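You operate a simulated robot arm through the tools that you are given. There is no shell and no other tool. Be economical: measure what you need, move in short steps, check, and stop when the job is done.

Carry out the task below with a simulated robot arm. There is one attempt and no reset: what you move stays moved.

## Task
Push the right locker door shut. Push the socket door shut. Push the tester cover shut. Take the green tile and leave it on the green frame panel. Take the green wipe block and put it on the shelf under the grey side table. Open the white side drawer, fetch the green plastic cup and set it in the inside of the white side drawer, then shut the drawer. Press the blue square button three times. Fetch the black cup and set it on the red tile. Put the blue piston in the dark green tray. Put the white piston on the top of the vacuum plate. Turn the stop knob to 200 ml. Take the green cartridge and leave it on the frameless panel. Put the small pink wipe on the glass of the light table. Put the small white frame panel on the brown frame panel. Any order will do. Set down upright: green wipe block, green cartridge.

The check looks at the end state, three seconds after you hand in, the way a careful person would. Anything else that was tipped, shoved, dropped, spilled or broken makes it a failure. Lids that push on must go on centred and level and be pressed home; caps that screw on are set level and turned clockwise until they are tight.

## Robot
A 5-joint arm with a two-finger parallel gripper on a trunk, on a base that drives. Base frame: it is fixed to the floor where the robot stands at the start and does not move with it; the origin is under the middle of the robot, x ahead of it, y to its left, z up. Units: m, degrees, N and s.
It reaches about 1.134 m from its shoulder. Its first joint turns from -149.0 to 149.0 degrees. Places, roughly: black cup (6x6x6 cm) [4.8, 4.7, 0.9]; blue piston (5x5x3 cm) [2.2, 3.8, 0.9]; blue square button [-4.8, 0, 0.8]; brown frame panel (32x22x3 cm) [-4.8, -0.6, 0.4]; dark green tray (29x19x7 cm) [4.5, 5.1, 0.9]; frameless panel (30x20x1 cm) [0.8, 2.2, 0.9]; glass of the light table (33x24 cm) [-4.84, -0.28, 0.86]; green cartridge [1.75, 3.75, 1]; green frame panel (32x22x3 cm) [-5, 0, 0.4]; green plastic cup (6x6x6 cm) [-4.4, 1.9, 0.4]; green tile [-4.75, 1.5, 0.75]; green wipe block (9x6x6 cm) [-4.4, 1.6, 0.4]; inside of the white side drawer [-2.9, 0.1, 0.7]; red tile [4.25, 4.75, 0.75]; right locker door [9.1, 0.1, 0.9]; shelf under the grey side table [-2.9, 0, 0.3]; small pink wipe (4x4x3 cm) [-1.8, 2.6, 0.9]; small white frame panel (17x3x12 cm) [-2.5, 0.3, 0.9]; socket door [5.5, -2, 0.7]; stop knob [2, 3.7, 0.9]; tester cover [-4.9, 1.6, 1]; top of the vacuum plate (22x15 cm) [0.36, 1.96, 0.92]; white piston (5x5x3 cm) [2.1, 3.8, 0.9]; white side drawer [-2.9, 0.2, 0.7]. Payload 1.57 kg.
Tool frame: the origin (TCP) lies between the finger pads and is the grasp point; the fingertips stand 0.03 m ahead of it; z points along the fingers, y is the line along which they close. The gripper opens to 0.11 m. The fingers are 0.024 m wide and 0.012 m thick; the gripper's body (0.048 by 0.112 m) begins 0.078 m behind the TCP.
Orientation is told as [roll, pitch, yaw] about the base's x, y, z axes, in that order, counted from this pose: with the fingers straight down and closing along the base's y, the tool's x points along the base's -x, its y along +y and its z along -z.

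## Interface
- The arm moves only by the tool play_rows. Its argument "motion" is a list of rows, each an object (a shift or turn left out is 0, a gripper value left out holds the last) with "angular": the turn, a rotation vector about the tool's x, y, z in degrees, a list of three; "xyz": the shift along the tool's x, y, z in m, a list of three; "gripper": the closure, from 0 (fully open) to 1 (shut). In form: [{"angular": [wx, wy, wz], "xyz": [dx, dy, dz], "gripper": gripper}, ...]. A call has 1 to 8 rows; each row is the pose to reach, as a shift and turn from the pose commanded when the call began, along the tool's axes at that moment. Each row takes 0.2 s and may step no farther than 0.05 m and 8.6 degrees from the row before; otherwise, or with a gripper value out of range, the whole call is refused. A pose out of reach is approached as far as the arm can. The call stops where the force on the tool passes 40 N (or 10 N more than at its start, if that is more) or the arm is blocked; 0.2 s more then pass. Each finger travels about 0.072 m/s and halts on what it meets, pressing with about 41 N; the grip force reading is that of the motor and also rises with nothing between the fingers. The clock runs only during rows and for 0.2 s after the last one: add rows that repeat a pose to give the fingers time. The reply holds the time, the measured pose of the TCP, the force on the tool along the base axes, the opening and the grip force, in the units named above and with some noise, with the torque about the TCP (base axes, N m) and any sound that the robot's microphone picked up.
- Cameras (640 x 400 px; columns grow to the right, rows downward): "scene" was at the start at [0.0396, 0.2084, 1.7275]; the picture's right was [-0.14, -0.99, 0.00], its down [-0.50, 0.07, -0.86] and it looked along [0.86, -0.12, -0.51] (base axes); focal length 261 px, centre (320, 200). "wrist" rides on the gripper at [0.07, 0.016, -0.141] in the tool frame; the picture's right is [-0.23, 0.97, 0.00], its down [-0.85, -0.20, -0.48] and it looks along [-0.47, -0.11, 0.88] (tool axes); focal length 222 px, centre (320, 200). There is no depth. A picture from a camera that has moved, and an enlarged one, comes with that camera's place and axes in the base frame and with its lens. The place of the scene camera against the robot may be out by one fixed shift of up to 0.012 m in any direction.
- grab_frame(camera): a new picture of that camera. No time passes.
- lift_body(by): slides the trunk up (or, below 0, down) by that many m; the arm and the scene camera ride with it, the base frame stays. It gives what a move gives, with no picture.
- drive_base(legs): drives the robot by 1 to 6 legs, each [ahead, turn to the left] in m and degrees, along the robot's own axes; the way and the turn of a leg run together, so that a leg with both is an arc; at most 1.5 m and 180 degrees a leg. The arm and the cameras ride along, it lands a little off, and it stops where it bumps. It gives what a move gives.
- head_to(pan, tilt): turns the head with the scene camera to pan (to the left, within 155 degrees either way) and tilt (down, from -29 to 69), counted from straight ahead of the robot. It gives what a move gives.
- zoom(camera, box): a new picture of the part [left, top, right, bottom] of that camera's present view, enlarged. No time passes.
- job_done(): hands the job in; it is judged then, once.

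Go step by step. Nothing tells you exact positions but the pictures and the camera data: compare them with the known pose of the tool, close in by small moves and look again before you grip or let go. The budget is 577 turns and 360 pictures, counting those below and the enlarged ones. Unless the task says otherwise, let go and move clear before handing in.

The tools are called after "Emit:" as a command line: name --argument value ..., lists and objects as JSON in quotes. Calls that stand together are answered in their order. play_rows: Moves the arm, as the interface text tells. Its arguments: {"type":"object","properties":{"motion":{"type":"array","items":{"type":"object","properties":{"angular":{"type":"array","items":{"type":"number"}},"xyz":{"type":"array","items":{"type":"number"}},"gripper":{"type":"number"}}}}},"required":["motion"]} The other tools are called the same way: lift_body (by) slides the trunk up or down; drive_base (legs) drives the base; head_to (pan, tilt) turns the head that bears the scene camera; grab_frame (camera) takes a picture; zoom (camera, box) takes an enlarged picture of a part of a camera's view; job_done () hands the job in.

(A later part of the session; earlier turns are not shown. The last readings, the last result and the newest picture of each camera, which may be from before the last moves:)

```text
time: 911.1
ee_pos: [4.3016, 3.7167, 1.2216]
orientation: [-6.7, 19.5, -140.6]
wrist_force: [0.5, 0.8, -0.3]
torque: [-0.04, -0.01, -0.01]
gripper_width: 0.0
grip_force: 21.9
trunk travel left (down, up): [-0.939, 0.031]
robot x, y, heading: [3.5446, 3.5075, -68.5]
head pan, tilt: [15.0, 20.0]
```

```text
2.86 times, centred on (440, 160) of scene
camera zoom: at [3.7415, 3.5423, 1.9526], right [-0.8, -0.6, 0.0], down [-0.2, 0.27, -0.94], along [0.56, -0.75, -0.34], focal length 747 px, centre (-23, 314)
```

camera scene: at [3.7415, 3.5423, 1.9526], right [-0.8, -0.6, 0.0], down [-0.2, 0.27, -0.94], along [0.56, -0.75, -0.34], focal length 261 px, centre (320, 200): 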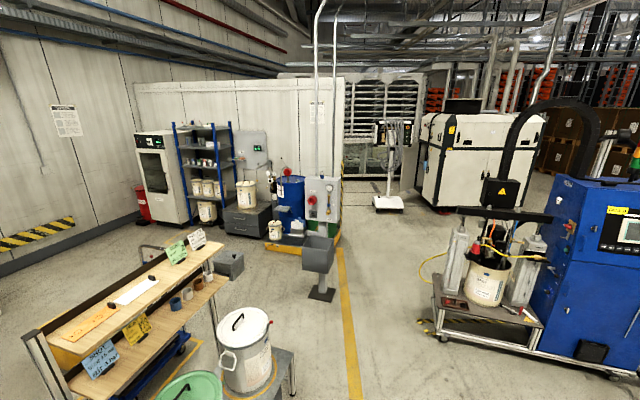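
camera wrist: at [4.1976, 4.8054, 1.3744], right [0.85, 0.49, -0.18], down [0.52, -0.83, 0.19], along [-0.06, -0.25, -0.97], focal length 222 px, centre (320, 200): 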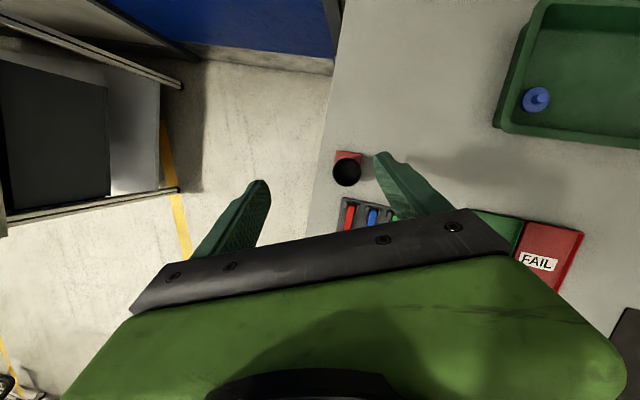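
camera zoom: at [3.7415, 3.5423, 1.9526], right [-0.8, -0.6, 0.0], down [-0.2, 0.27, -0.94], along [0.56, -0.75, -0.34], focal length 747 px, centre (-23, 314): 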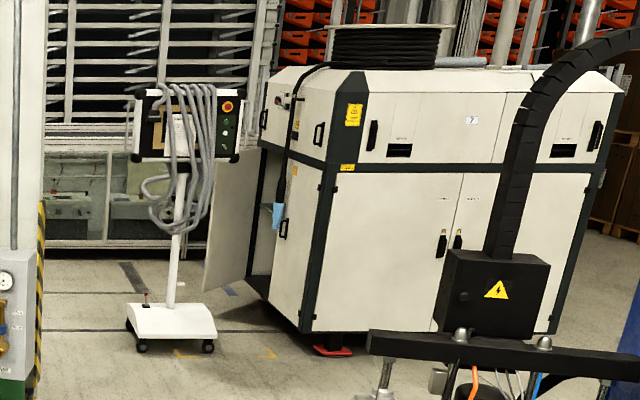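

The white machine's left lower door stands open (socket door). I drive down the aisle toward it.

Emit:
drive_base --legs '[[0, 9.5], [1.2, 0], [1.1, 0], [0, -14], [1.4, 0]]'

Emit:
head_to --pan 0 --tilt 20

Emit:
grab_frame --camera "scene"

Emit:
head_to --pan 70 --tilt 20

Emit:
grab_frame --camera "scene"

```text
time: 922.9
ee_pos: [5.4399, 1.8848, 1.2298]
orientation: [-6.2, 19.8, -130.6]
wrist_force: [-0.5, -0.5, 0.1]
torque: [0.0, -0.01, 0.0]
gripper_width: 0.0002
grip_force: 22.0
trunk travel left (down, up): [-0.939, 0.031]
robot x, y, heading: [4.745, 1.5536, -58.3]
head pan, tilt: [15.0, 20.0]
stopped in leg 3: the robot was blocked; the commanded pose is now the measured one
```

```text
time: 923.7
ee_pos: [5.4393, 1.8841, 1.2277]
orientation: [-6.1, 19.8, -130.6]
wrist_force: [-0.9, -0.1, -0.9]
torque: [-0.02, 0.01, 0.01]
gripper_width: 0.0
grip_force: 21.3
trunk travel left (down, up): [-0.939, 0.031]
robot x, y, heading: [4.7427, 1.5493, -58.7]
head pan, tilt: [0.0, 20.0]
```

```text
98 pictures are left
camera scene: at [4.8918, 1.6019, 1.9544], right [-0.85, -0.52, -0.01], down [-0.17, 0.29, -0.94], along [0.5, -0.8, -0.34], focal length 261 px, centre (320, 200)
```

scene: 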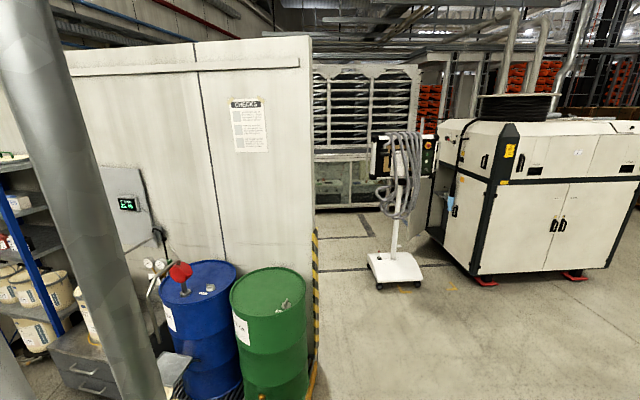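

```text
time: 925.1
ee_pos: [5.4404, 1.8837, 1.2286]
orientation: [-6.2, 19.7, -130.6]
wrist_force: [0.8, -0.5, 0.4]
torque: [-0.01, 0.0, 0.01]
gripper_width: 0.0
grip_force: 21.3
trunk travel left (down, up): [-0.939, 0.031]
robot x, y, heading: [4.7462, 1.5495, -58.6]
head pan, tilt: [70.0, 20.0]
```

```text
97 pictures are left
camera scene: at [4.9343, 1.6997, 1.9549], right [0.2, -0.98, 0.0], down [-0.32, -0.07, -0.94], along [0.92, 0.19, -0.33], focal length 261 px, centre (320, 200)
```

scene: 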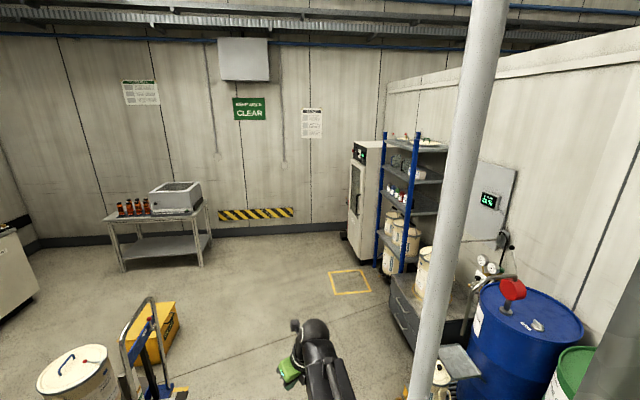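

The robot bumped something on its left front; I look down at it.

Emit:
head_to --pan 35 --tilt 60

Emit:
grab_frame --camera "scene"

```text
time: 926.2
ee_pos: [5.4404, 1.8844, 1.2292]
orientation: [-6.1, 19.8, -130.7]
wrist_force: [-0.2, -0.1, 0.8]
torque: [0.0, -0.02, -0.05]
gripper_width: 0.0002
grip_force: 21.5
trunk travel left (down, up): [-0.939, 0.031]
robot x, y, heading: [4.7453, 1.5524, -58.5]
head pan, tilt: [35.0, 60.0]
```

```text
96 pictures are left
camera scene: at [4.905, 1.6546, 1.8965], right [-0.4, -0.92, 0.0], down [-0.79, 0.34, -0.51], along [0.47, -0.2, -0.86], focal length 261 px, centre (320, 200)
```

scene: 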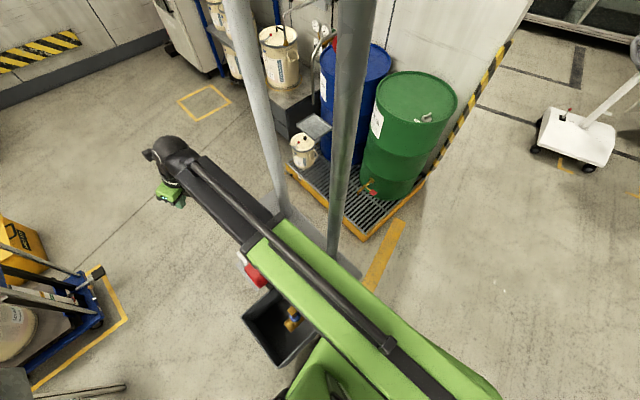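

The arm met the standing pipes of the control post. I back off and swing the arm to the front before going on.

Emit:
drive_base --legs '[[-0.45, 0]]'

Emit:
play_rows --motion '[{"xyz": [-0.0175, 0.0408, -0.0109], "angular": [-1.2, 0.37, 3.32]}, {"xyz": [-0.0372, 0.0804, -0.0224], "angular": [-2.39, 0.75, 6.64]}, {"xyz": [-0.0594, 0.1184, -0.0347], "angular": [-3.59, 1.12, 9.96]}, {"xyz": [-0.0838, 0.1549, -0.0475], "angular": [-4.78, 1.49, 13.28]}, {"xyz": [-0.1102, 0.1896, -0.061], "angular": [-5.98, 1.87, 16.6]}, {"xyz": [-0.1389, 0.2223, -0.075], "angular": [-7.18, 2.24, 19.92]}, {"xyz": [-0.1694, 0.2532, -0.0894], "angular": [-8.37, 2.61, 23.24]}, {"xyz": [-0.2018, 0.2819, -0.1043], "angular": [-9.57, 2.98, 26.56]}]'

Emit:
play_rows --motion '[{"xyz": [-0.0175, 0.0408, -0.0109], "angular": [-1.2, 0.37, 3.32]}, {"xyz": [-0.0372, 0.0804, -0.0224], "angular": [-2.39, 0.75, 6.64]}, {"xyz": [-0.0594, 0.1184, -0.0347], "angular": [-3.59, 1.12, 9.96]}, {"xyz": [-0.0838, 0.1549, -0.0475], "angular": [-4.78, 1.49, 13.28]}, {"xyz": [-0.1102, 0.1896, -0.061], "angular": [-5.98, 1.87, 16.6]}, {"xyz": [-0.1389, 0.2223, -0.075], "angular": [-7.18, 2.24, 19.92]}, {"xyz": [-0.1694, 0.2532, -0.0894], "angular": [-8.37, 2.61, 23.24]}, {"xyz": [-0.2018, 0.2819, -0.1043], "angular": [-9.57, 2.98, 26.56]}]'

Emit:
play_rows --motion '[{"xyz": [-0.0175, 0.0408, -0.0109], "angular": [-1.2, 0.37, 3.32]}, {"xyz": [-0.0372, 0.0804, -0.0224], "angular": [-2.39, 0.75, 6.64]}, {"xyz": [-0.0594, 0.1184, -0.0347], "angular": [-3.59, 1.12, 9.96]}, {"xyz": [-0.0838, 0.1549, -0.0475], "angular": [-4.78, 1.49, 13.28]}, {"xyz": [-0.1102, 0.1896, -0.061], "angular": [-5.98, 1.87, 16.6]}, {"xyz": [-0.1389, 0.2223, -0.075], "angular": [-7.18, 2.24, 19.92]}, {"xyz": [-0.1694, 0.2532, -0.0894], "angular": [-8.37, 2.61, 23.24]}, {"xyz": [-0.2018, 0.2819, -0.1043], "angular": [-9.57, 2.98, 26.56]}]'

```text
time: 928.9
ee_pos: [5.2233, 2.2639, 1.2219]
orientation: [-6.7, 19.4, -131.5]
wrist_force: [-0.2, -1.3, 0.6]
torque: [-0.01, 0.0, 0.04]
gripper_width: 0.0
grip_force: 21.3
trunk travel left (down, up): [-0.939, 0.031]
robot x, y, heading: [4.5097, 1.9396, -59.3]
head pan, tilt: [35.0, 60.0]
```

```text
time: 930.7
ee_pos: [5.3001, 1.9078, 1.2218]
orientation: [-6.5, 19.3, -159.8]
wrist_force: [-0.2, -0.1, 0.5]
torque: [0.01, 0.0, -0.01]
gripper_width: 0.0
grip_force: 21.2
trunk travel left (down, up): [-0.939, 0.031]
robot x, y, heading: [4.5074, 1.9428, -59.4]
head pan, tilt: [35.0, 60.0]
```

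```text
time: 931.4
ee_pos: [5.2919, 1.8217, 1.2217]
orientation: [-7.2, 19.6, -167.0]
wrist_force: [3.3, 21.0, 1.2]
torque: [-2.16, 0.46, -0.25]
gripper_width: 0.0
grip_force: 21.3
trunk travel left (down, up): [-0.939, 0.031]
robot x, y, heading: [4.5067, 1.9408, -59.5]
head pan, tilt: [35.0, 60.0]
stopped in row 3: the force on the tool passed its limit at 69 N (the readings are from after the stop); the commanded pose is now the measured one
```

```text
time: 931.7
ee_pos: [5.2929, 1.8205, 1.2226]
orientation: [-7.5, 19.8, -167.2]
wrist_force: [3.5, 14.1, 0.2]
torque: [-1.32, 0.33, -0.15]
gripper_width: 0.0
grip_force: 21.8
trunk travel left (down, up): [-0.939, 0.031]
robot x, y, heading: [4.5081, 1.9381, -59.6]
head pan, tilt: [35.0, 60.0]
stopped in row 1: the force on the tool passed its limit at 60 N (the readings are from after the stop); the commanded pose is now the measured one
```

The hand touched a pipe; I go back further before swinging.

Emit:
play_rows --motion '[{"xyz": [0.025, -0.03, 0.012]}, {"xyz": [0.05, -0.06, 0.024]}]'

Emit:
drive_base --legs '[[-0.6, 0]]'

Emit:
play_rows --motion '[{"xyz": [-0.0175, 0.0408, -0.0109], "angular": [-1.2, 0.37, 3.32]}, {"xyz": [-0.0372, 0.0804, -0.0224], "angular": [-2.39, 0.75, 6.64]}, {"xyz": [-0.0594, 0.1184, -0.0347], "angular": [-3.59, 1.12, 9.96]}, {"xyz": [-0.0838, 0.1549, -0.0475], "angular": [-4.78, 1.49, 13.28]}, {"xyz": [-0.1102, 0.1896, -0.061], "angular": [-5.98, 1.87, 16.6]}, {"xyz": [-0.1389, 0.2223, -0.075], "angular": [-7.18, 2.24, 19.92]}, {"xyz": [-0.1694, 0.2532, -0.0894], "angular": [-8.37, 2.61, 23.24]}, {"xyz": [-0.2018, 0.2819, -0.1043], "angular": [-9.57, 2.98, 26.56]}]'

Emit:
grab_frame --camera "scene"

```text
time: 932.3
ee_pos: [5.3296, 1.892, 1.2215]
orientation: [-7.5, 19.7, -167.2]
wrist_force: [0.3, -0.4, 0.1]
torque: [-0.02, 0.01, 0.01]
gripper_width: 0.0
grip_force: 20.8
trunk travel left (down, up): [-0.939, 0.031]
robot x, y, heading: [4.5099, 1.9387, -59.7]
head pan, tilt: [35.0, 60.0]
```

```text
time: 935.6
ee_pos: [5.0298, 2.4083, 1.2224]
orientation: [-7.5, 19.6, -166.5]
wrist_force: [0.0, 0.7, -1.0]
torque: [-0.03, -0.04, -0.01]
gripper_width: 0.0
grip_force: 20.9
trunk travel left (down, up): [-0.939, 0.031]
robot x, y, heading: [4.2082, 2.4421, -58.8]
head pan, tilt: [35.0, 60.0]
```

```text
time: 937.4
ee_pos: [4.8869, 2.0738, 1.222]
orientation: [-7.4, 19.2, 165.1]
wrist_force: [0.2, 0.4, 0.4]
torque: [0.05, -0.03, 0.0]
gripper_width: 0.0001
grip_force: 21.1
out of reach, approached as far as the arm can: row 2, 3, 4, 5, 6, 7, 8
trunk travel left (down, up): [-0.939, 0.031]
robot x, y, heading: [4.2062, 2.4468, -58.2]
head pan, tilt: [35.0, 60.0]
```

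```text
95 pictures are left
camera scene: at [4.3885, 2.5459, 1.8946], right [-0.4, -0.92, 0.0], down [-0.79, 0.35, -0.5], along [0.46, -0.2, -0.87], focal length 261 px, centre (320, 200)
```

scene: 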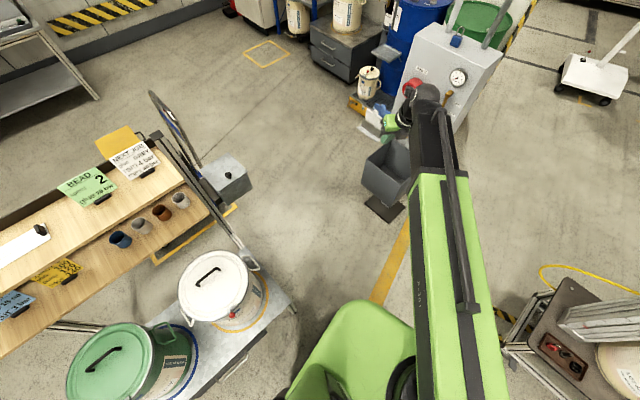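

Swing once more so the arm points ahead, then pass between trolley and bin.

Emit:
play_rows --motion '[{"xyz": [-0.0175, 0.0408, -0.0109], "angular": [-1.2, 0.37, 3.32]}, {"xyz": [-0.0372, 0.0804, -0.0224], "angular": [-2.39, 0.75, 6.64]}, {"xyz": [-0.0594, 0.1184, -0.0347], "angular": [-3.59, 1.12, 9.96]}, {"xyz": [-0.0838, 0.1549, -0.0475], "angular": [-4.78, 1.49, 13.28]}, {"xyz": [-0.1102, 0.1896, -0.061], "angular": [-5.98, 1.87, 16.6]}, {"xyz": [-0.1389, 0.2223, -0.075], "angular": [-7.18, 2.24, 19.92]}, {"xyz": [-0.1694, 0.2532, -0.0894], "angular": [-8.37, 2.61, 23.24]}, {"xyz": [-0.2018, 0.2819, -0.1043], "angular": [-9.57, 2.98, 26.56]}]'

Emit:
drive_base --legs '[[0, -14], [1.0, 0], [0.9, 0]]'

Emit:
head_to --pan 30 --tilt 20

Emit:
grab_frame --camera "scene"

```text
time: 939.2
ee_pos: [4.6072, 1.8413, 1.2202]
orientation: [-7.0, 18.8, 136.9]
wrist_force: [0.1, 0.2, -0.3]
torque: [0.03, -0.02, -0.01]
gripper_width: 0.0
grip_force: 21.3
out of reach, approached as far as the arm can: row 1, 2, 3, 4, 5, 6, 7, 8
trunk travel left (down, up): [-0.939, 0.031]
robot x, y, heading: [4.2054, 2.4444, -58.6]
head pan, tilt: [35.0, 60.0]
```

```text
time: 949.6
ee_pos: [5.0499, -0.0534, 1.2193]
orientation: [-7.1, 18.8, 124.0]
wrist_force: [1.0, 0.9, -0.9]
torque: [0.02, -0.02, -0.03]
gripper_width: 0.0
grip_force: 21.6
trunk travel left (down, up): [-0.939, 0.031]
robot x, y, heading: [4.7948, 0.624, -71.7]
head pan, tilt: [35.0, 60.0]
```

```text
time: 950.7
ee_pos: [5.0503, -0.0511, 1.2202]
orientation: [-7.1, 18.7, 124.0]
wrist_force: [-1.0, 0.3, 0.1]
torque: [0.02, 0.0, -0.01]
gripper_width: 0.0
grip_force: 21.1
trunk travel left (down, up): [-0.939, 0.031]
robot x, y, heading: [4.7939, 0.6242, -71.7]
head pan, tilt: [30.0, 20.0]
```

```text
94 pictures are left
camera scene: at [5.01, 0.6615, 1.9526], right [-0.66, -0.75, 0.0], down [-0.26, 0.23, -0.94], along [0.7, -0.62, -0.34], focal length 261 px, centre (320, 200)
```

scene: 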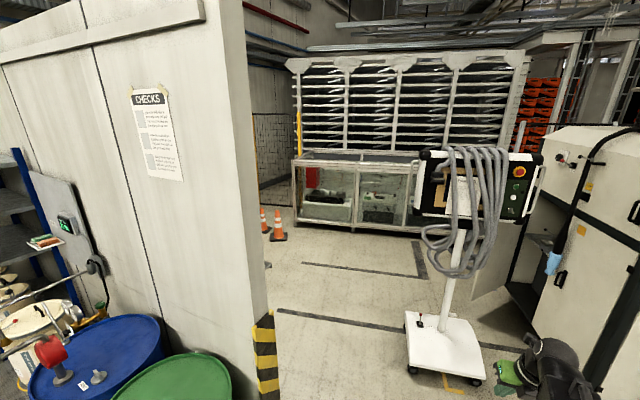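

Emit:
zoom --camera "scene" --box '[400, 100, 640, 380]'

```text
1.43 times, centred on (520, 240) of scene
camera zoom: at [5.01, 0.6615, 1.9526], right [-0.66, -0.75, 0.0], down [-0.26, 0.23, -0.94], along [0.7, -0.62, -0.34], focal length 374 px, centre (34, 143)
```

zoom: 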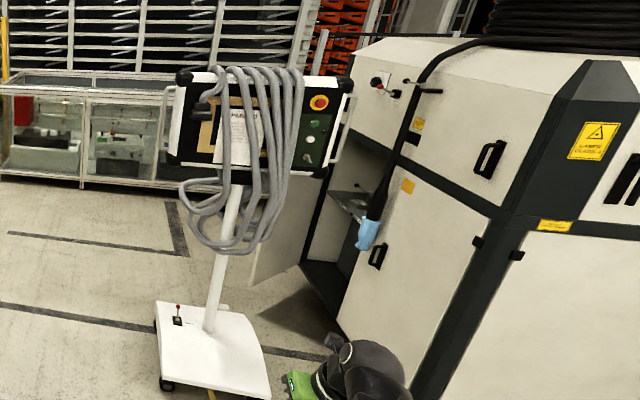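

The socket door leaf hangs open on the machine's near side; its hinge seems at about (5.3, -2.2) and its free edge at (5.5, -1.65). I drive closer for a better look.

Emit:
drive_base --legs '[[0, -12], [1.0, 0]]'

Emit:
head_to --pan 20 --tilt 35

Emit:
grab_frame --camera "scene"

```text
time: 956.7
ee_pos: [5.037, -1.0978, 1.2201]
orientation: [-6.9, 18.8, 112.7]
wrist_force: [0.5, 0.3, 0.2]
torque: [0.01, -0.03, -0.02]
gripper_width: 0.0001
grip_force: 20.9
trunk travel left (down, up): [-0.939, 0.031]
robot x, y, heading: [4.9151, -0.3841, -83.0]
head pan, tilt: [30.0, 20.0]
```

```text
time: 957.5
ee_pos: [5.0358, -1.0975, 1.2215]
orientation: [-7.1, 18.8, 112.7]
wrist_force: [0.4, -0.6, 0.3]
torque: [-0.01, 0.0, 0.03]
gripper_width: 0.0001
grip_force: 21.2
trunk travel left (down, up): [-0.939, 0.031]
robot x, y, heading: [4.9152, -0.3837, -83.2]
head pan, tilt: [20.0, 35.0]
```

```text
92 pictures are left
camera scene: at [5.1179, -0.3953, 1.9289], right [-0.89, -0.45, 0.0], down [-0.26, 0.51, -0.82], along [0.37, -0.73, -0.57], focal length 261 px, centre (320, 200)
```

scene: 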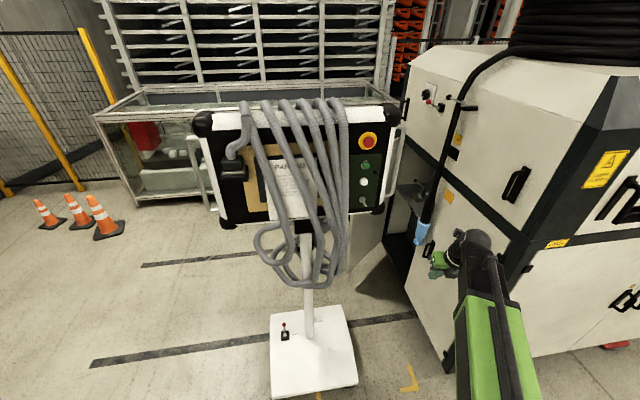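

Emit:
zoom --camera "scene" --box '[330, 80, 490, 310]'

```text
1.74 times, centred on (410, 195) of scene
camera zoom: at [5.1179, -0.3953, 1.9289], right [-0.89, -0.45, 0.0], down [-0.26, 0.51, -0.82], along [0.37, -0.73, -0.57], focal length 455 px, centre (164, 209)
```

zoom: 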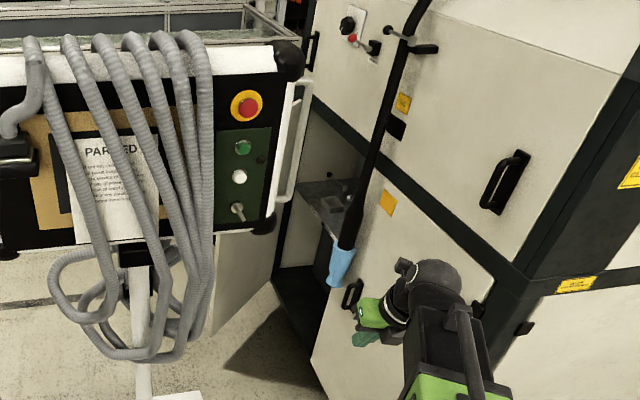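

Geometry: hinge about (5.39, -2.25), free edge (5.57, -1.79), closed edge about (5.07, -1.88). It must be pushed from the east, so I drive round the stand.

Emit:
drive_base --legs '[[-0.3, 0], [0, 83], [1.25, 0], [0, -66], [0.95, 0]]'

Emit:
head_to --pan -70 --tilt 25

Emit:
grab_frame --camera "scene"

```text
time: 968.3
ee_pos: [6.7938, -0.0036, 1.2186]
orientation: [-6.9, 18.7, -162.5]
wrist_force: [1.0, -0.2, -0.5]
torque: [-0.02, 0.03, 0.0]
gripper_width: 0.0
grip_force: 21.4
trunk travel left (down, up): [-0.939, 0.031]
robot x, y, heading: [6.069, -0.063, 1.9]
head pan, tilt: [20.0, 35.0]
stopped in leg 3: the robot was blocked; the commanded pose is now the measured one
```

```text
time: 970.0
ee_pos: [6.7906, -0.0027, 1.2212]
orientation: [-7.0, 18.9, -162.5]
wrist_force: [0.1, 0.0, -0.7]
torque: [-0.04, -0.01, -0.04]
gripper_width: 0.0
grip_force: 21.5
trunk travel left (down, up): [-0.939, 0.031]
robot x, y, heading: [6.0704, -0.0573, 2.3]
head pan, tilt: [-70.0, 25.0]
```

```text
90 pictures are left
camera scene: at [6.0513, 0.0246, 1.9445], right [-0.93, -0.38, 0.0], down [-0.16, 0.39, -0.91], along [0.34, -0.84, -0.42], focal length 261 px, centre (320, 200)
```

scene: 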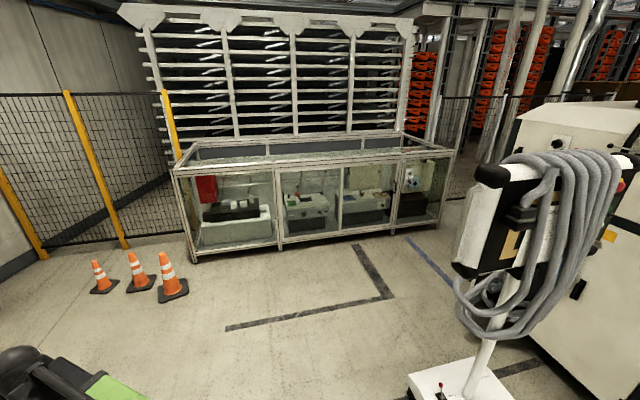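

Blocked by the partition's corner. Back a little, then go south past the stand.

Emit:
drive_base --legs '[[-0.15, 0], [0, -64], [1.3, 0]]'

Emit:
head_to --pan -80 --tilt 35

Emit:
grab_frame --camera "scene"

```text
time: 974.0
ee_pos: [6.3067, -0.66, 1.2221]
orientation: [-7.6, 19.1, 137.0]
wrist_force: [-0.3, 0.0, 0.5]
torque: [0.01, -0.02, -0.02]
gripper_width: 0.0002
grip_force: 20.9
trunk travel left (down, up): [-0.939, 0.031]
robot x, y, heading: [5.8928, -0.0738, -57.1]
head pan, tilt: [-70.0, 25.0]
stopped in leg 2: the robot was blocked; the commanded pose is now the measured one
```

```text
time: 974.7
ee_pos: [6.3078, -0.6599, 1.2222]
orientation: [-7.6, 19.1, 137.0]
wrist_force: [-0.7, 0.5, 0.2]
torque: [-0.01, 0.0, 0.0]
gripper_width: 0.0
grip_force: 21.1
trunk travel left (down, up): [-0.939, 0.031]
robot x, y, heading: [5.8893, -0.07, -57.3]
head pan, tilt: [-80.0, 35.0]
```

```text
89 pictures are left
camera scene: at [5.924, -0.0084, 1.9297], right [-0.68, 0.73, 0.0], down [0.43, 0.39, -0.81], along [-0.6, -0.55, -0.58], focal length 261 px, centre (320, 200)
```

scene: 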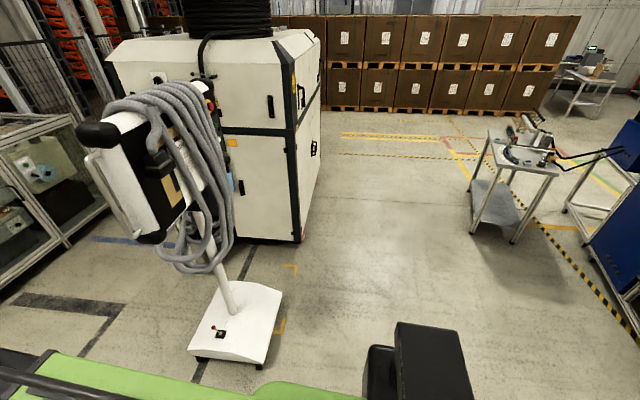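

Emit:
drive_base --legs '[[0.7, 0], [0, -20], [0.55, 0], [0, -70]]'

Emit:
head_to --pan 0 --tilt 35

Emit:
grab_frame --camera "scene"

```text
time: 976.0
ee_pos: [6.3698, -0.7676, 1.2544]
orientation: [-8.3, 16.6, 136.9]
wrist_force: [0.3, -0.1, 0.2]
torque: [0.02, 0.0, 0.02]
gripper_width: 0.0
grip_force: 21.3
trunk travel left (down, up): [-0.939, 0.031]
robot x, y, heading: [5.928, -0.1286, -56.5]
head pan, tilt: [-80.0, 35.0]
stopped in leg 1: the robot was blocked; the commanded pose is now the measured one
```

```text
time: 977.5
ee_pos: [6.3678, -0.7639, 1.2562]
orientation: [-8.3, 16.7, 136.7]
wrist_force: [-0.4, -1.0, 0.5]
torque: [-0.01, 0.01, -0.03]
gripper_width: 0.0002
grip_force: 21.0
trunk travel left (down, up): [-0.939, 0.031]
robot x, y, heading: [5.9284, -0.1323, -56.9]
head pan, tilt: [0.0, 35.0]
```

```text
88 pictures are left
camera scene: at [6.023, -0.0151, 1.9347], right [-0.84, -0.54, -0.01], down [-0.28, 0.46, -0.84], along [0.47, -0.7, -0.54], focal length 261 px, centre (320, 200)
```

scene: 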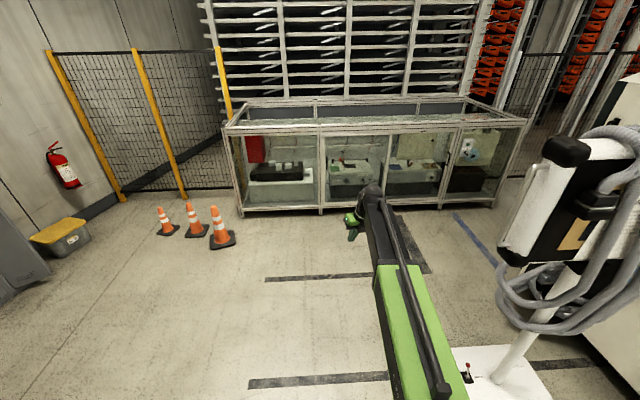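

The robot is tilting slightly; I check behind and left for what it touches.

Emit:
head_to --pan 120 --tilt 60

Emit:
grab_frame --camera "scene"

Emit:
head_to --pan 60 --tilt 65

Emit:
grab_frame --camera "scene"

```text
time: 979.5
ee_pos: [6.3668, -0.7624, 1.2562]
orientation: [-8.3, 16.6, 136.8]
wrist_force: [0.4, -0.5, 0.6]
torque: [0.02, -0.02, -0.01]
gripper_width: 0.0002
grip_force: 21.4
trunk travel left (down, up): [-0.939, 0.031]
robot x, y, heading: [5.9299, -0.1271, -56.7]
head pan, tilt: [120.0, 60.0]
```

```text
87 pictures are left
camera scene: at [6.007, 0.1169, 1.8959], right [0.89, -0.45, 0.05], down [-0.38, -0.79, -0.49], along [0.26, 0.42, -0.87], focal length 261 px, centre (320, 200)
```

scene: 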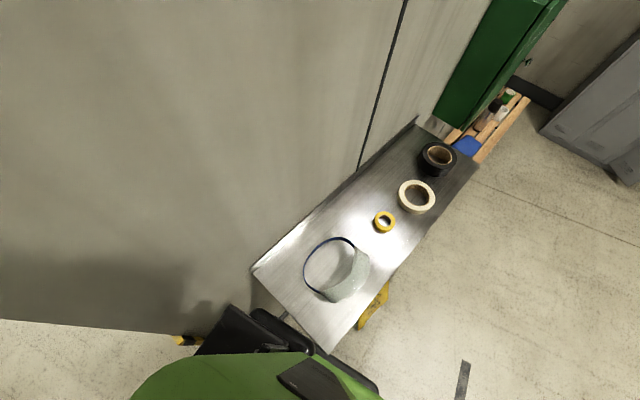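

```text
time: 980.8
ee_pos: [6.3672, -0.762, 1.2555]
orientation: [-8.3, 16.8, 136.7]
wrist_force: [0.3, 0.5, 0.6]
torque: [0.01, 0.04, 0.02]
gripper_width: 0.0
grip_force: 21.5
trunk travel left (down, up): [-0.939, 0.031]
robot x, y, heading: [5.9315, -0.1317, -57.1]
head pan, tilt: [60.0, 65.0]
```

```text
86 pictures are left
camera scene: at [6.0376, 0.0605, 1.8932], right [0.05, -1.0, 0.03], down [-0.89, -0.06, -0.45], along [0.46, 0.0, -0.89], focal length 261 px, centre (320, 200)
```

scene: 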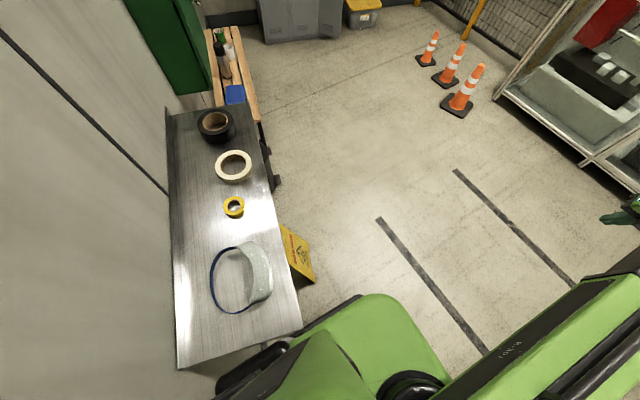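

The robot's side is against a small steel table behind the partition. I retrace: back off, turn straight, back away west, then take a line further from it.

Emit:
drive_base --legs '[[-0.06, 0], [0, 57], [-0.75, 0]]'

Emit:
head_to --pan 20 --tilt 35

Emit:
grab_frame --camera "scene"

```text
time: 988.0
ee_pos: [5.9138, -0.039, 1.2191]
orientation: [-7.7, 15.9, -166.4]
wrist_force: [-0.7, -0.1, 0.3]
torque: [0.02, -0.01, 0.03]
gripper_width: 0.0
grip_force: 21.1
trunk travel left (down, up): [-0.939, 0.031]
robot x, y, heading: [5.1288, -0.0738, -0.7]
head pan, tilt: [60.0, 65.0]
```

```text
time: 989.1
ee_pos: [5.9156, -0.0385, 1.2166]
orientation: [-7.7, 15.8, -166.3]
wrist_force: [-0.4, -0.3, -0.7]
torque: [-0.01, 0.0, 0.0]
gripper_width: 0.0
grip_force: 21.3
trunk travel left (down, up): [-0.939, 0.031]
robot x, y, heading: [5.1299, -0.0798, -0.6]
head pan, tilt: [20.0, 35.0]
```

```text
85 pictures are left
camera scene: at [5.1698, 0.1241, 1.9287], right [0.33, -0.94, 0.0], down [-0.54, -0.19, -0.82], along [0.77, 0.27, -0.57], focal length 261 px, centre (320, 200)
```

scene: 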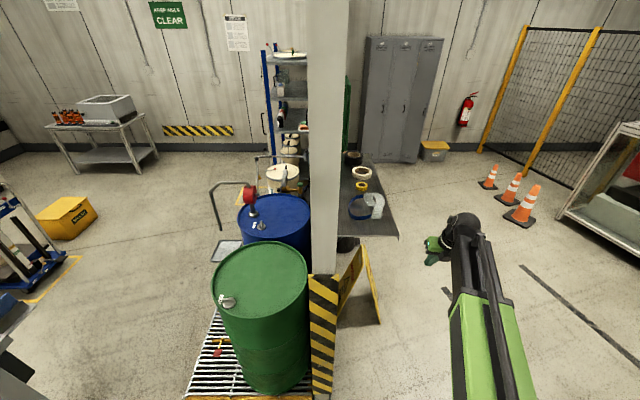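

Emit:
zoom --camera "scene" --box '[300, 130, 460, 340]'

```text
1.90 times, centred on (380, 235) of scene
camera zoom: at [5.1698, 0.1241, 1.9287], right [0.33, -0.94, 0.0], down [-0.54, -0.19, -0.82], along [0.77, 0.27, -0.57], focal length 498 px, centre (206, 133)
```

zoom: 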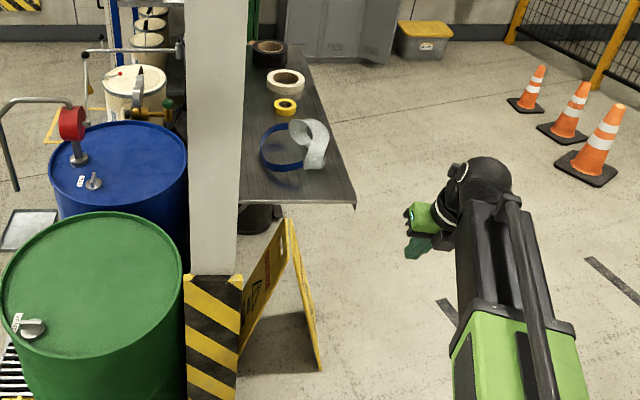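

The caution sign stands under that table's corner; I keep clear of it now with a line at -25°.

Emit:
drive_base --legs '[[0, -24], [1.45, 0]]'

Emit:
head_to --pan -80 --tilt 35

Emit:
grab_frame --camera "scene"

```text
time: 997.5
ee_pos: [7.1559, -0.9718, 1.2169]
orientation: [-7.6, 15.9, 168.8]
wrist_force: [0.0, -0.4, 1.1]
torque: [0.0, 0.04, -0.01]
gripper_width: 0.0001
grip_force: 21.0
trunk travel left (down, up): [-0.939, 0.031]
robot x, y, heading: [6.4285, -0.6814, -25.6]
head pan, tilt: [20.0, 35.0]
```

```text
time: 999.2
ee_pos: [7.1547, -0.9715, 1.2168]
orientation: [-7.8, 15.9, 168.9]
wrist_force: [0.1, -0.2, 0.6]
torque: [0.02, -0.04, 0.0]
gripper_width: 0.0001
grip_force: 21.4
trunk travel left (down, up): [-0.939, 0.031]
robot x, y, heading: [6.4263, -0.6771, -25.3]
head pan, tilt: [-80.0, 35.0]
```

```text
83 pictures are left
camera scene: at [6.434, -0.5901, 1.9288], right [-0.96, 0.26, 0.0], down [0.15, 0.55, -0.82], along [-0.22, -0.79, -0.57], focal length 261 px, centre (320, 200)
```

scene: 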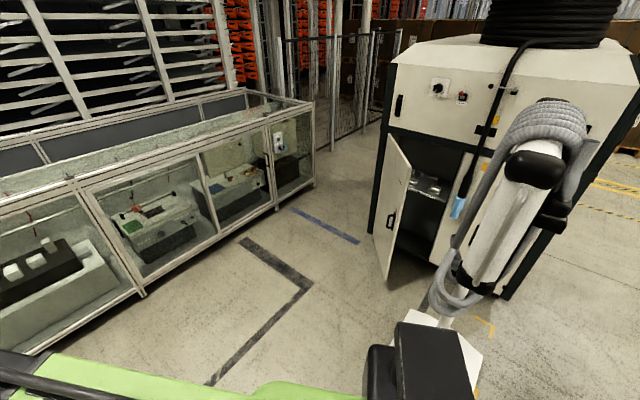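

Now I see the door's outside face with the handle; pushing it from here closes it. First I raise the hand to horizontal.

Emit:
play_rows --motion '[{"xyz": [0.0332, 0.0098, -0.0026], "angular": [-2.4, 8.15, 0]}, {"xyz": [0.0656, 0.0193, -0.0102], "angular": [-4.8, 16.3, 0]}, {"xyz": [0.0965, 0.0284, -0.0228], "angular": [-7.2, 24.4, 0]}, {"xyz": [0.1255, 0.0369, -0.04], "angular": [-9.6, 32.6, 0]}, {"xyz": [0.1516, 0.0446, -0.0615], "angular": [-12, 40.7, 0]}, {"xyz": [0.1744, 0.0513, -0.0868], "angular": [-14.4, 48.9, 0]}, {"xyz": [0.1933, 0.0569, -0.1152], "angular": [-16.8, 57, 0]}, {"xyz": [0.208, 0.0612, -0.1463], "angular": [-19.2, 65.2, 0]}]'

Emit:
play_rows --motion '[{"xyz": [0.0332, 0.0098, -0.0026], "angular": [-2.4, 8.2, 0]}, {"xyz": [0.0332, 0.0098, -0.0026], "angular": [-2.4, 8.2, 0]}]'

Emit:
lift_body --by -0.4

Emit:
lift_body --by -0.32

```text
time: 1001.0
ee_pos: [7.2955, -1.0815, 1.4088]
orientation: [28.7, 80.3, -174.2]
wrist_force: [0.1, -0.6, 0.9]
torque: [0.01, 0.01, -0.02]
gripper_width: 0.0003
grip_force: 21.1
trunk travel left (down, up): [-0.939, 0.031]
robot x, y, heading: [6.421, -0.6765, -25.2]
head pan, tilt: [-80.0, 35.0]
```

```text
time: 1001.6
ee_pos: [7.2965, -1.0869, 1.4426]
orientation: [84.3, 85.1, -120.5]
wrist_force: [0.6, -0.1, 1.3]
torque: [0.0, -0.01, 0.01]
gripper_width: 0.0
grip_force: 21.0
out of reach, approached as far as the arm can: row 1
trunk travel left (down, up): [-0.939, 0.031]
robot x, y, heading: [6.4241, -0.6826, -25.2]
head pan, tilt: [-80.0, 35.0]
```

```text
time: 1005.4
ee_pos: [7.2967, -1.0877, 1.0417]
orientation: [83.8, 85.1, -121.0]
wrist_force: [0.0, 0.1, -1.2]
torque: [-0.04, -0.03, 0.0]
gripper_width: 0.0
grip_force: 21.9
trunk travel left (down, up): [-0.539, 0.431]
robot x, y, heading: [6.4279, -0.6734, -25.4]
head pan, tilt: [-80.0, 35.0]
```

```text
time: 1008.6
ee_pos: [7.2965, -1.088, 0.7215]
orientation: [83.9, 85.1, -120.9]
wrist_force: [0.1, 0.7, -0.2]
torque: [-0.01, 0.01, 0.0]
gripper_width: 0.0002
grip_force: 21.2
trunk travel left (down, up): [-0.219, 0.751]
robot x, y, heading: [6.4274, -0.6797, -25.4]
head pan, tilt: [-80.0, 35.0]
```

Drive to the east side of the door, facing it.

Emit:
play_rows --motion '[{"xyz": [0, 0, -0.045]}, {"xyz": [0, 0, -0.09]}, {"xyz": [0, 0, -0.1]}]'

Emit:
drive_base --legs '[[0, -72], [0.77, 0], [0, -25]]'

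Emit:
head_to --pan -25 --tilt 35

Emit:
grab_frame --camera "scene"

```text
time: 1009.4
ee_pos: [7.2088, -1.0455, 0.7217]
orientation: [85.0, 85.1, -119.6]
wrist_force: [-0.3, -0.2, 0.8]
torque: [0.03, -0.01, -0.01]
gripper_width: 0.0
grip_force: 21.7
trunk travel left (down, up): [-0.219, 0.751]
robot x, y, heading: [6.4247, -0.6817, -25.3]
head pan, tilt: [-80.0, 35.0]
```

```text
time: 1011.0
ee_pos: [7.0793, -1.2456, 0.7228]
orientation: [84.7, 85.3, -135.7]
wrist_force: [0.1, -0.3, 0.2]
torque: [-0.04, 0.01, 0.0]
gripper_width: 0.0
grip_force: 21.2
trunk travel left (down, up): [-0.219, 0.751]
robot x, y, heading: [6.4245, -0.6841, -38.3]
head pan, tilt: [-80.0, 35.0]
stopped in leg 1: the robot was blocked; the commanded pose is now the measured one
```

```text
time: 1012.2
ee_pos: [7.0792, -1.2451, 0.7218]
orientation: [84.7, 85.4, -135.6]
wrist_force: [0.1, 0.3, 0.0]
torque: [0.01, 0.01, 0.02]
gripper_width: 0.0
grip_force: 21.2
trunk travel left (down, up): [-0.219, 0.751]
robot x, y, heading: [6.4224, -0.6873, -38.3]
head pan, tilt: [-25.0, 35.0]
```

```text
82 pictures are left
camera scene: at [6.5318, -0.6015, 1.2088], right [-0.89, -0.45, 0.0], down [-0.26, 0.51, -0.82], along [0.37, -0.73, -0.57], focal length 261 px, centre (320, 200)
```

scene: 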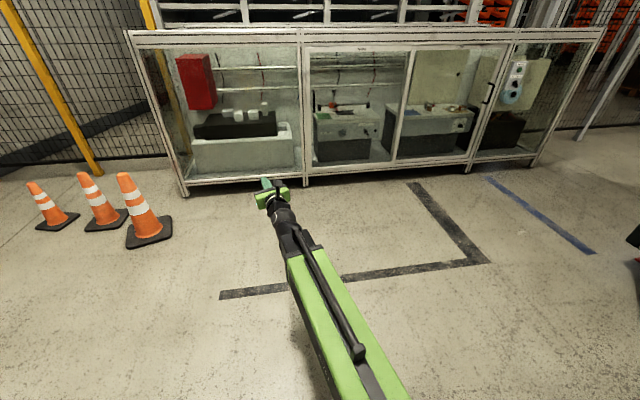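

The rear came near the table corner; go forward first, then turn.

Emit:
drive_base --legs '[[0.4, 0], [0, -62], [0.4, 0]]'

Emit:
head_to --pan -20 --tilt 30

Emit:
grab_frame --camera "scene"

```text
time: 1015.8
ee_pos: [7.2464, -1.6352, 0.7233]
orientation: [84.5, 85.5, -149.6]
wrist_force: [0.0, -0.2, 0.2]
torque: [-0.01, -0.01, 0.02]
gripper_width: 0.0003
grip_force: 21.7
trunk travel left (down, up): [-0.219, 0.751]
robot x, y, heading: [6.7358, -0.9416, -49.3]
head pan, tilt: [-25.0, 35.0]
stopped in leg 2: the robot was blocked; the commanded pose is now the measured one
```

```text
time: 1016.5
ee_pos: [7.2447, -1.636, 0.7227]
orientation: [84.6, 85.4, -149.4]
wrist_force: [-0.2, 0.6, 0.2]
torque: [0.02, 0.0, 0.0]
gripper_width: 0.0
grip_force: 21.1
trunk travel left (down, up): [-0.219, 0.751]
robot x, y, heading: [6.7382, -0.94, -49.5]
head pan, tilt: [-20.0, 30.0]
```

```text
81 pictures are left
camera scene: at [6.8675, -0.877, 1.2166], right [-0.94, -0.35, 0.0], down [-0.18, 0.47, -0.87], along [0.3, -0.81, -0.5], focal length 261 px, centre (320, 200)
```

scene: 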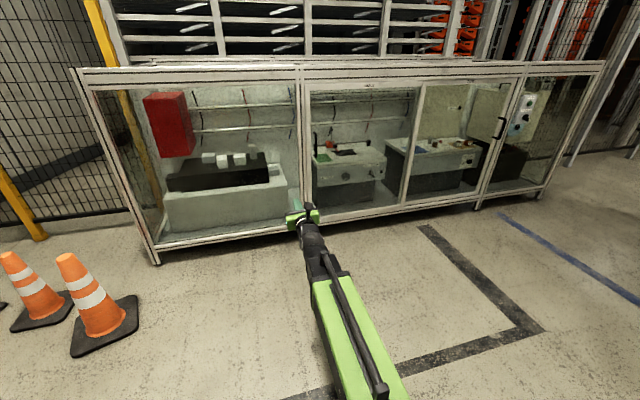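

Blocked again; I look behind.

Emit:
head_to --pan 140 --tilt 55

Emit:
grab_frame --camera "scene"

Emit:
head_to --pan -130 --tilt 55

Emit:
grab_frame --camera "scene"

```text
time: 1018.9
ee_pos: [7.2463, -1.6349, 0.7223]
orientation: [84.7, 85.4, -149.4]
wrist_force: [0.3, 0.0, -0.6]
torque: [0.02, 0.03, 0.0]
gripper_width: 0.0
grip_force: 21.3
trunk travel left (down, up): [-0.219, 0.751]
robot x, y, heading: [6.7361, -0.9411, -49.5]
head pan, tilt: [140.0, 55.0]
```

```text
80 pictures are left
camera scene: at [6.835, -0.7202, 1.1805], right [1.0, 0.01, 0.0], down [0.01, -0.82, -0.57], along [-0.01, 0.57, -0.82], focal length 261 px, centre (320, 200)
```

scene: 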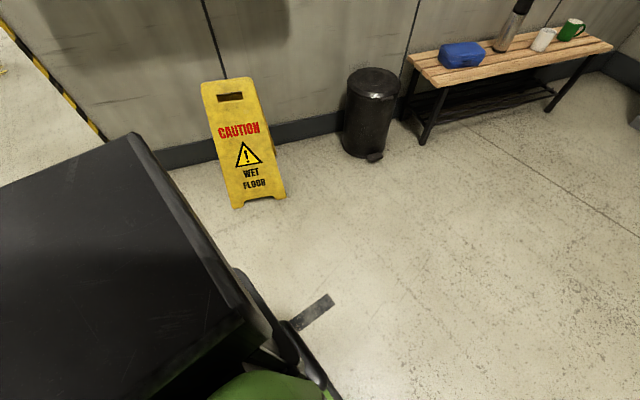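

```text
time: 1022.7
ee_pos: [7.2456, -1.6346, 0.722]
orientation: [84.7, 85.4, -149.5]
wrist_force: [0.3, 0.3, 0.3]
torque: [-0.02, 0.02, 0.02]
gripper_width: 0.0
grip_force: 21.4
trunk travel left (down, up): [-0.219, 0.751]
robot x, y, heading: [6.7397, -0.9398, -49.3]
head pan, tilt: [-130.0, 55.0]
```

```text
79 pictures are left
camera scene: at [6.7636, -0.7931, 1.1805], right [-0.01, 1.0, 0.0], down [0.82, 0.01, -0.57], along [-0.57, -0.01, -0.82], focal length 261 px, centre (320, 200)
```

scene: 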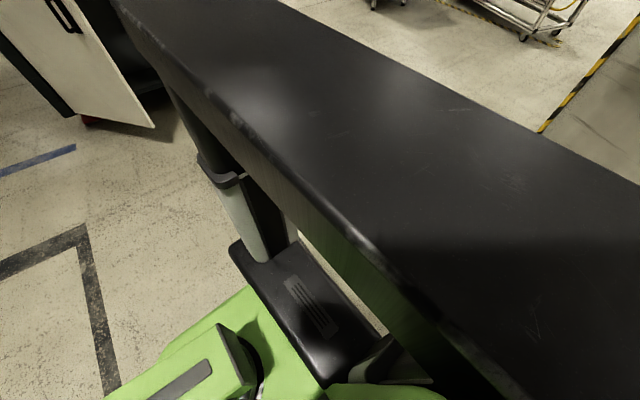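

Nothing obvious touches. I try moving on a little and turning in smaller steps.

Emit:
drive_base --legs '[[0.15, 0], [0, -20]]'

Emit:
head_to --pan -75 --tilt 60

Emit:
grab_frame --camera "scene"

```text
time: 1025.1
ee_pos: [7.0724, -1.8773, 0.7232]
orientation: [85.1, 85.4, -168.3]
wrist_force: [-0.7, -0.3, 0.0]
torque: [0.04, -0.04, 0.01]
gripper_width: 0.0
grip_force: 21.5
trunk travel left (down, up): [-0.219, 0.751]
robot x, y, heading: [6.8235, -1.0534, -68.5]
head pan, tilt: [-130.0, 55.0]
```

```text
time: 1026.3
ee_pos: [7.0713, -1.8776, 0.7228]
orientation: [84.9, 85.3, -168.6]
wrist_force: [0.8, 0.3, -0.7]
torque: [0.03, -0.04, 0.01]
gripper_width: 0.0
grip_force: 21.5
trunk travel left (down, up): [-0.219, 0.751]
robot x, y, heading: [6.8221, -1.054, -68.6]
head pan, tilt: [-75.0, 60.0]
```

```text
78 pictures are left
camera scene: at [6.9098, -0.9871, 1.1745], right [-0.59, 0.81, 0.0], down [0.7, 0.51, -0.5], along [-0.4, -0.3, -0.87], focal length 261 px, centre (320, 200)
```

scene: 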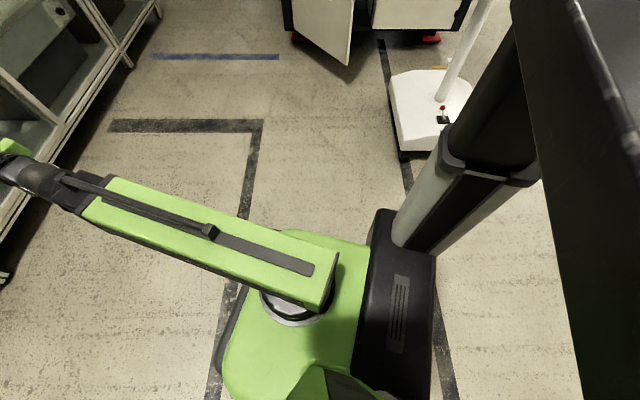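

The turn works now. Continue turning toward the door in steps.

Emit:
drive_base --legs '[[0, -30], [0, -30], [0.5, 0]]'

Emit:
head_to --pan -10 --tilt 30

Emit:
grab_frame --camera "scene"

```text
time: 1032.2
ee_pos: [5.9061, -2.0543, 0.7242]
orientation: [85.7, 85.4, 131.8]
wrist_force: [0.2, 0.0, -0.4]
torque: [0.02, 0.01, -0.03]
gripper_width: 0.0002
grip_force: 21.0
trunk travel left (down, up): [-0.219, 0.751]
robot x, y, heading: [6.5001, -1.4294, -129.4]
head pan, tilt: [-75.0, 60.0]
```

```text
time: 1033.6
ee_pos: [5.9057, -2.0558, 0.7231]
orientation: [84.9, 85.4, 131.1]
wrist_force: [0.8, -0.2, 0.2]
torque: [0.02, -0.04, 0.0]
gripper_width: 0.0
grip_force: 21.7
trunk travel left (down, up): [-0.219, 0.751]
robot x, y, heading: [6.5012, -1.4323, -129.2]
head pan, tilt: [-10.0, 30.0]
```

```text
77 pictures are left
camera scene: at [6.5891, -1.5622, 1.2166], right [-0.65, 0.76, 0.0], down [0.38, 0.33, -0.87], along [-0.66, -0.57, -0.5], focal length 261 px, centre (320, 200)
```

scene: 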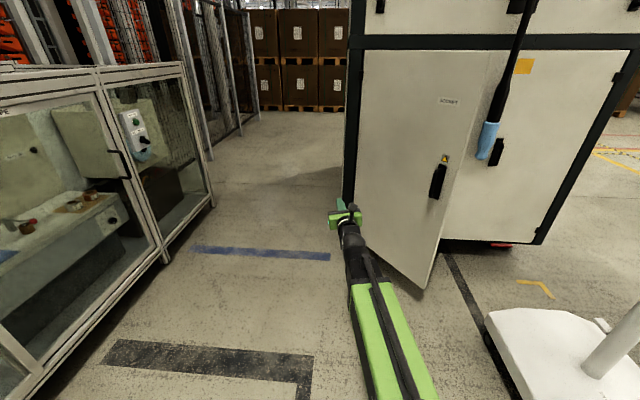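

I'm in position to push. Drive 0.42 m closer, then sweep the arm onto the door.

Emit:
drive_base --legs '[[0.42, 0]]'

Emit:
play_rows --motion '[{"xyz": [0, 0.0431, -0.0127], "angular": [-2, 0, 0]}, {"xyz": [0, 0.0862, -0.0255], "angular": [-4, 0, 0]}, {"xyz": [0, 0.1292, -0.0382], "angular": [-6, 0, 0]}, {"xyz": [0, 0.1723, -0.0509], "angular": [-8, 0, 0]}, {"xyz": [0, 0.2154, -0.0636], "angular": [-10, 0, 0]}, {"xyz": [0, 0.2585, -0.0764], "angular": [-12, 0, 0]}, {"xyz": [0, 0.3015, -0.0891], "angular": [-14, 0, 0]}]'

Emit:
grab_frame --camera "scene"

```text
time: 1036.2
ee_pos: [5.6561, -2.3899, 0.7225]
orientation: [85.0, 85.3, 132.2]
wrist_force: [0.0, -0.1, 0.5]
torque: [0.03, 0.02, 0.01]
gripper_width: 0.0
grip_force: 20.8
trunk travel left (down, up): [-0.219, 0.751]
robot x, y, heading: [6.2412, -1.7572, -128.3]
head pan, tilt: [-10.0, 30.0]
```

```text
time: 1037.8
ee_pos: [5.5073, -2.1432, 0.7291]
orientation: [101.8, 85.5, 137.3]
wrist_force: [1.5, 0.4, -0.5]
torque: [-0.02, 0.02, -0.05]
gripper_width: 0.0
grip_force: 21.8
out of reach, approached as far as the arm can: row 1, 2, 3, 4, 5, 6, 7
trunk travel left (down, up): [-0.219, 0.751]
robot x, y, heading: [6.2363, -1.7581, -128.2]
head pan, tilt: [-10.0, 30.0]
stopped in row 7: the force on the tool passed its limit at 58 N (the readings are from after the stop); the commanded pose is now the measured one
```

```text
76 pictures are left
camera scene: at [6.3314, -1.8849, 1.2166], right [-0.67, 0.75, 0.0], down [0.37, 0.33, -0.87], along [-0.65, -0.58, -0.5], focal length 261 px, centre (320, 200)
```

scene: 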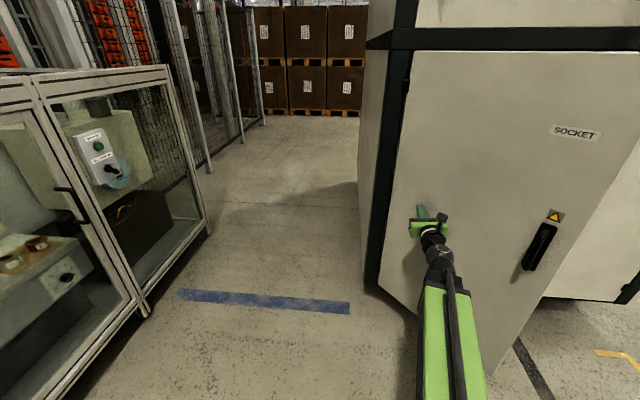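

Contact was too near the hinge. I back off, reverse a bit, and push closer to the handle.

Emit:
play_rows --motion '[{"xyz": [0, -0.04, 0]}, {"xyz": [0, -0.08, 0]}]'

Emit:
drive_base --legs '[[-0.24, 0]]'

Emit:
play_rows --motion '[{"xyz": [0, 0.045, 0], "angular": [-3, 0, 0]}, {"xyz": [0, 0.09, 0], "angular": [-6, 0, 0]}, {"xyz": [0, 0.135, 0.005], "angular": [-9, 0, 0]}, {"xyz": [0, 0.18, 0.01], "angular": [-12, 0, 0]}, {"xyz": [0, 0.225, 0.015], "angular": [-15, 0, 0]}, {"xyz": [0, 0.265, 0.02], "angular": [-18, 0, 0]}]'

Emit:
grab_frame --camera "scene"

```text
time: 1038.4
ee_pos: [5.5555, -2.206, 0.727]
orientation: [99.4, 85.5, 134.8]
wrist_force: [0.5, -0.5, -0.5]
torque: [0.0, 0.01, 0.01]
gripper_width: 0.0
grip_force: 21.7
out of reach, approached as far as the arm can: row 2
trunk travel left (down, up): [-0.219, 0.751]
robot x, y, heading: [6.238, -1.7595, -128.4]
head pan, tilt: [-10.0, 30.0]
```

```text
time: 1040.2
ee_pos: [5.7077, -2.0176, 0.7275]
orientation: [99.5, 85.5, 135.1]
wrist_force: [-0.2, -0.3, -0.7]
torque: [0.04, 0.0, -0.02]
gripper_width: 0.0
grip_force: 21.2
trunk travel left (down, up): [-0.219, 0.751]
robot x, y, heading: [6.3851, -1.5653, -128.1]
head pan, tilt: [-10.0, 30.0]
```

```text
time: 1041.5
ee_pos: [5.5529, -1.8373, 0.7337]
orientation: [120.8, 85.4, 141.6]
wrist_force: [0.6, -0.9, 0.8]
torque: [0.01, -0.01, -0.02]
gripper_width: 0.0
grip_force: 21.3
out of reach, approached as far as the arm can: row 1, 2, 3, 4, 5, 6
trunk travel left (down, up): [-0.219, 0.751]
robot x, y, heading: [6.3905, -1.5679, -128.1]
head pan, tilt: [-10.0, 30.0]
stopped in row 6: the force on the tool passed its limit at 56 N (the readings are from after the stop); the commanded pose is now the measured one
```

```text
75 pictures are left
camera scene: at [6.4824, -1.6933, 1.2166], right [-0.67, 0.74, 0.0], down [0.37, 0.33, -0.87], along [-0.64, -0.58, -0.5], focal length 261 px, centre (320, 200)
```

scene: 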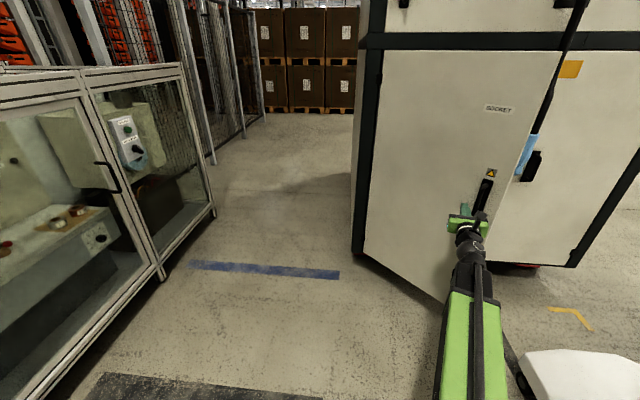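

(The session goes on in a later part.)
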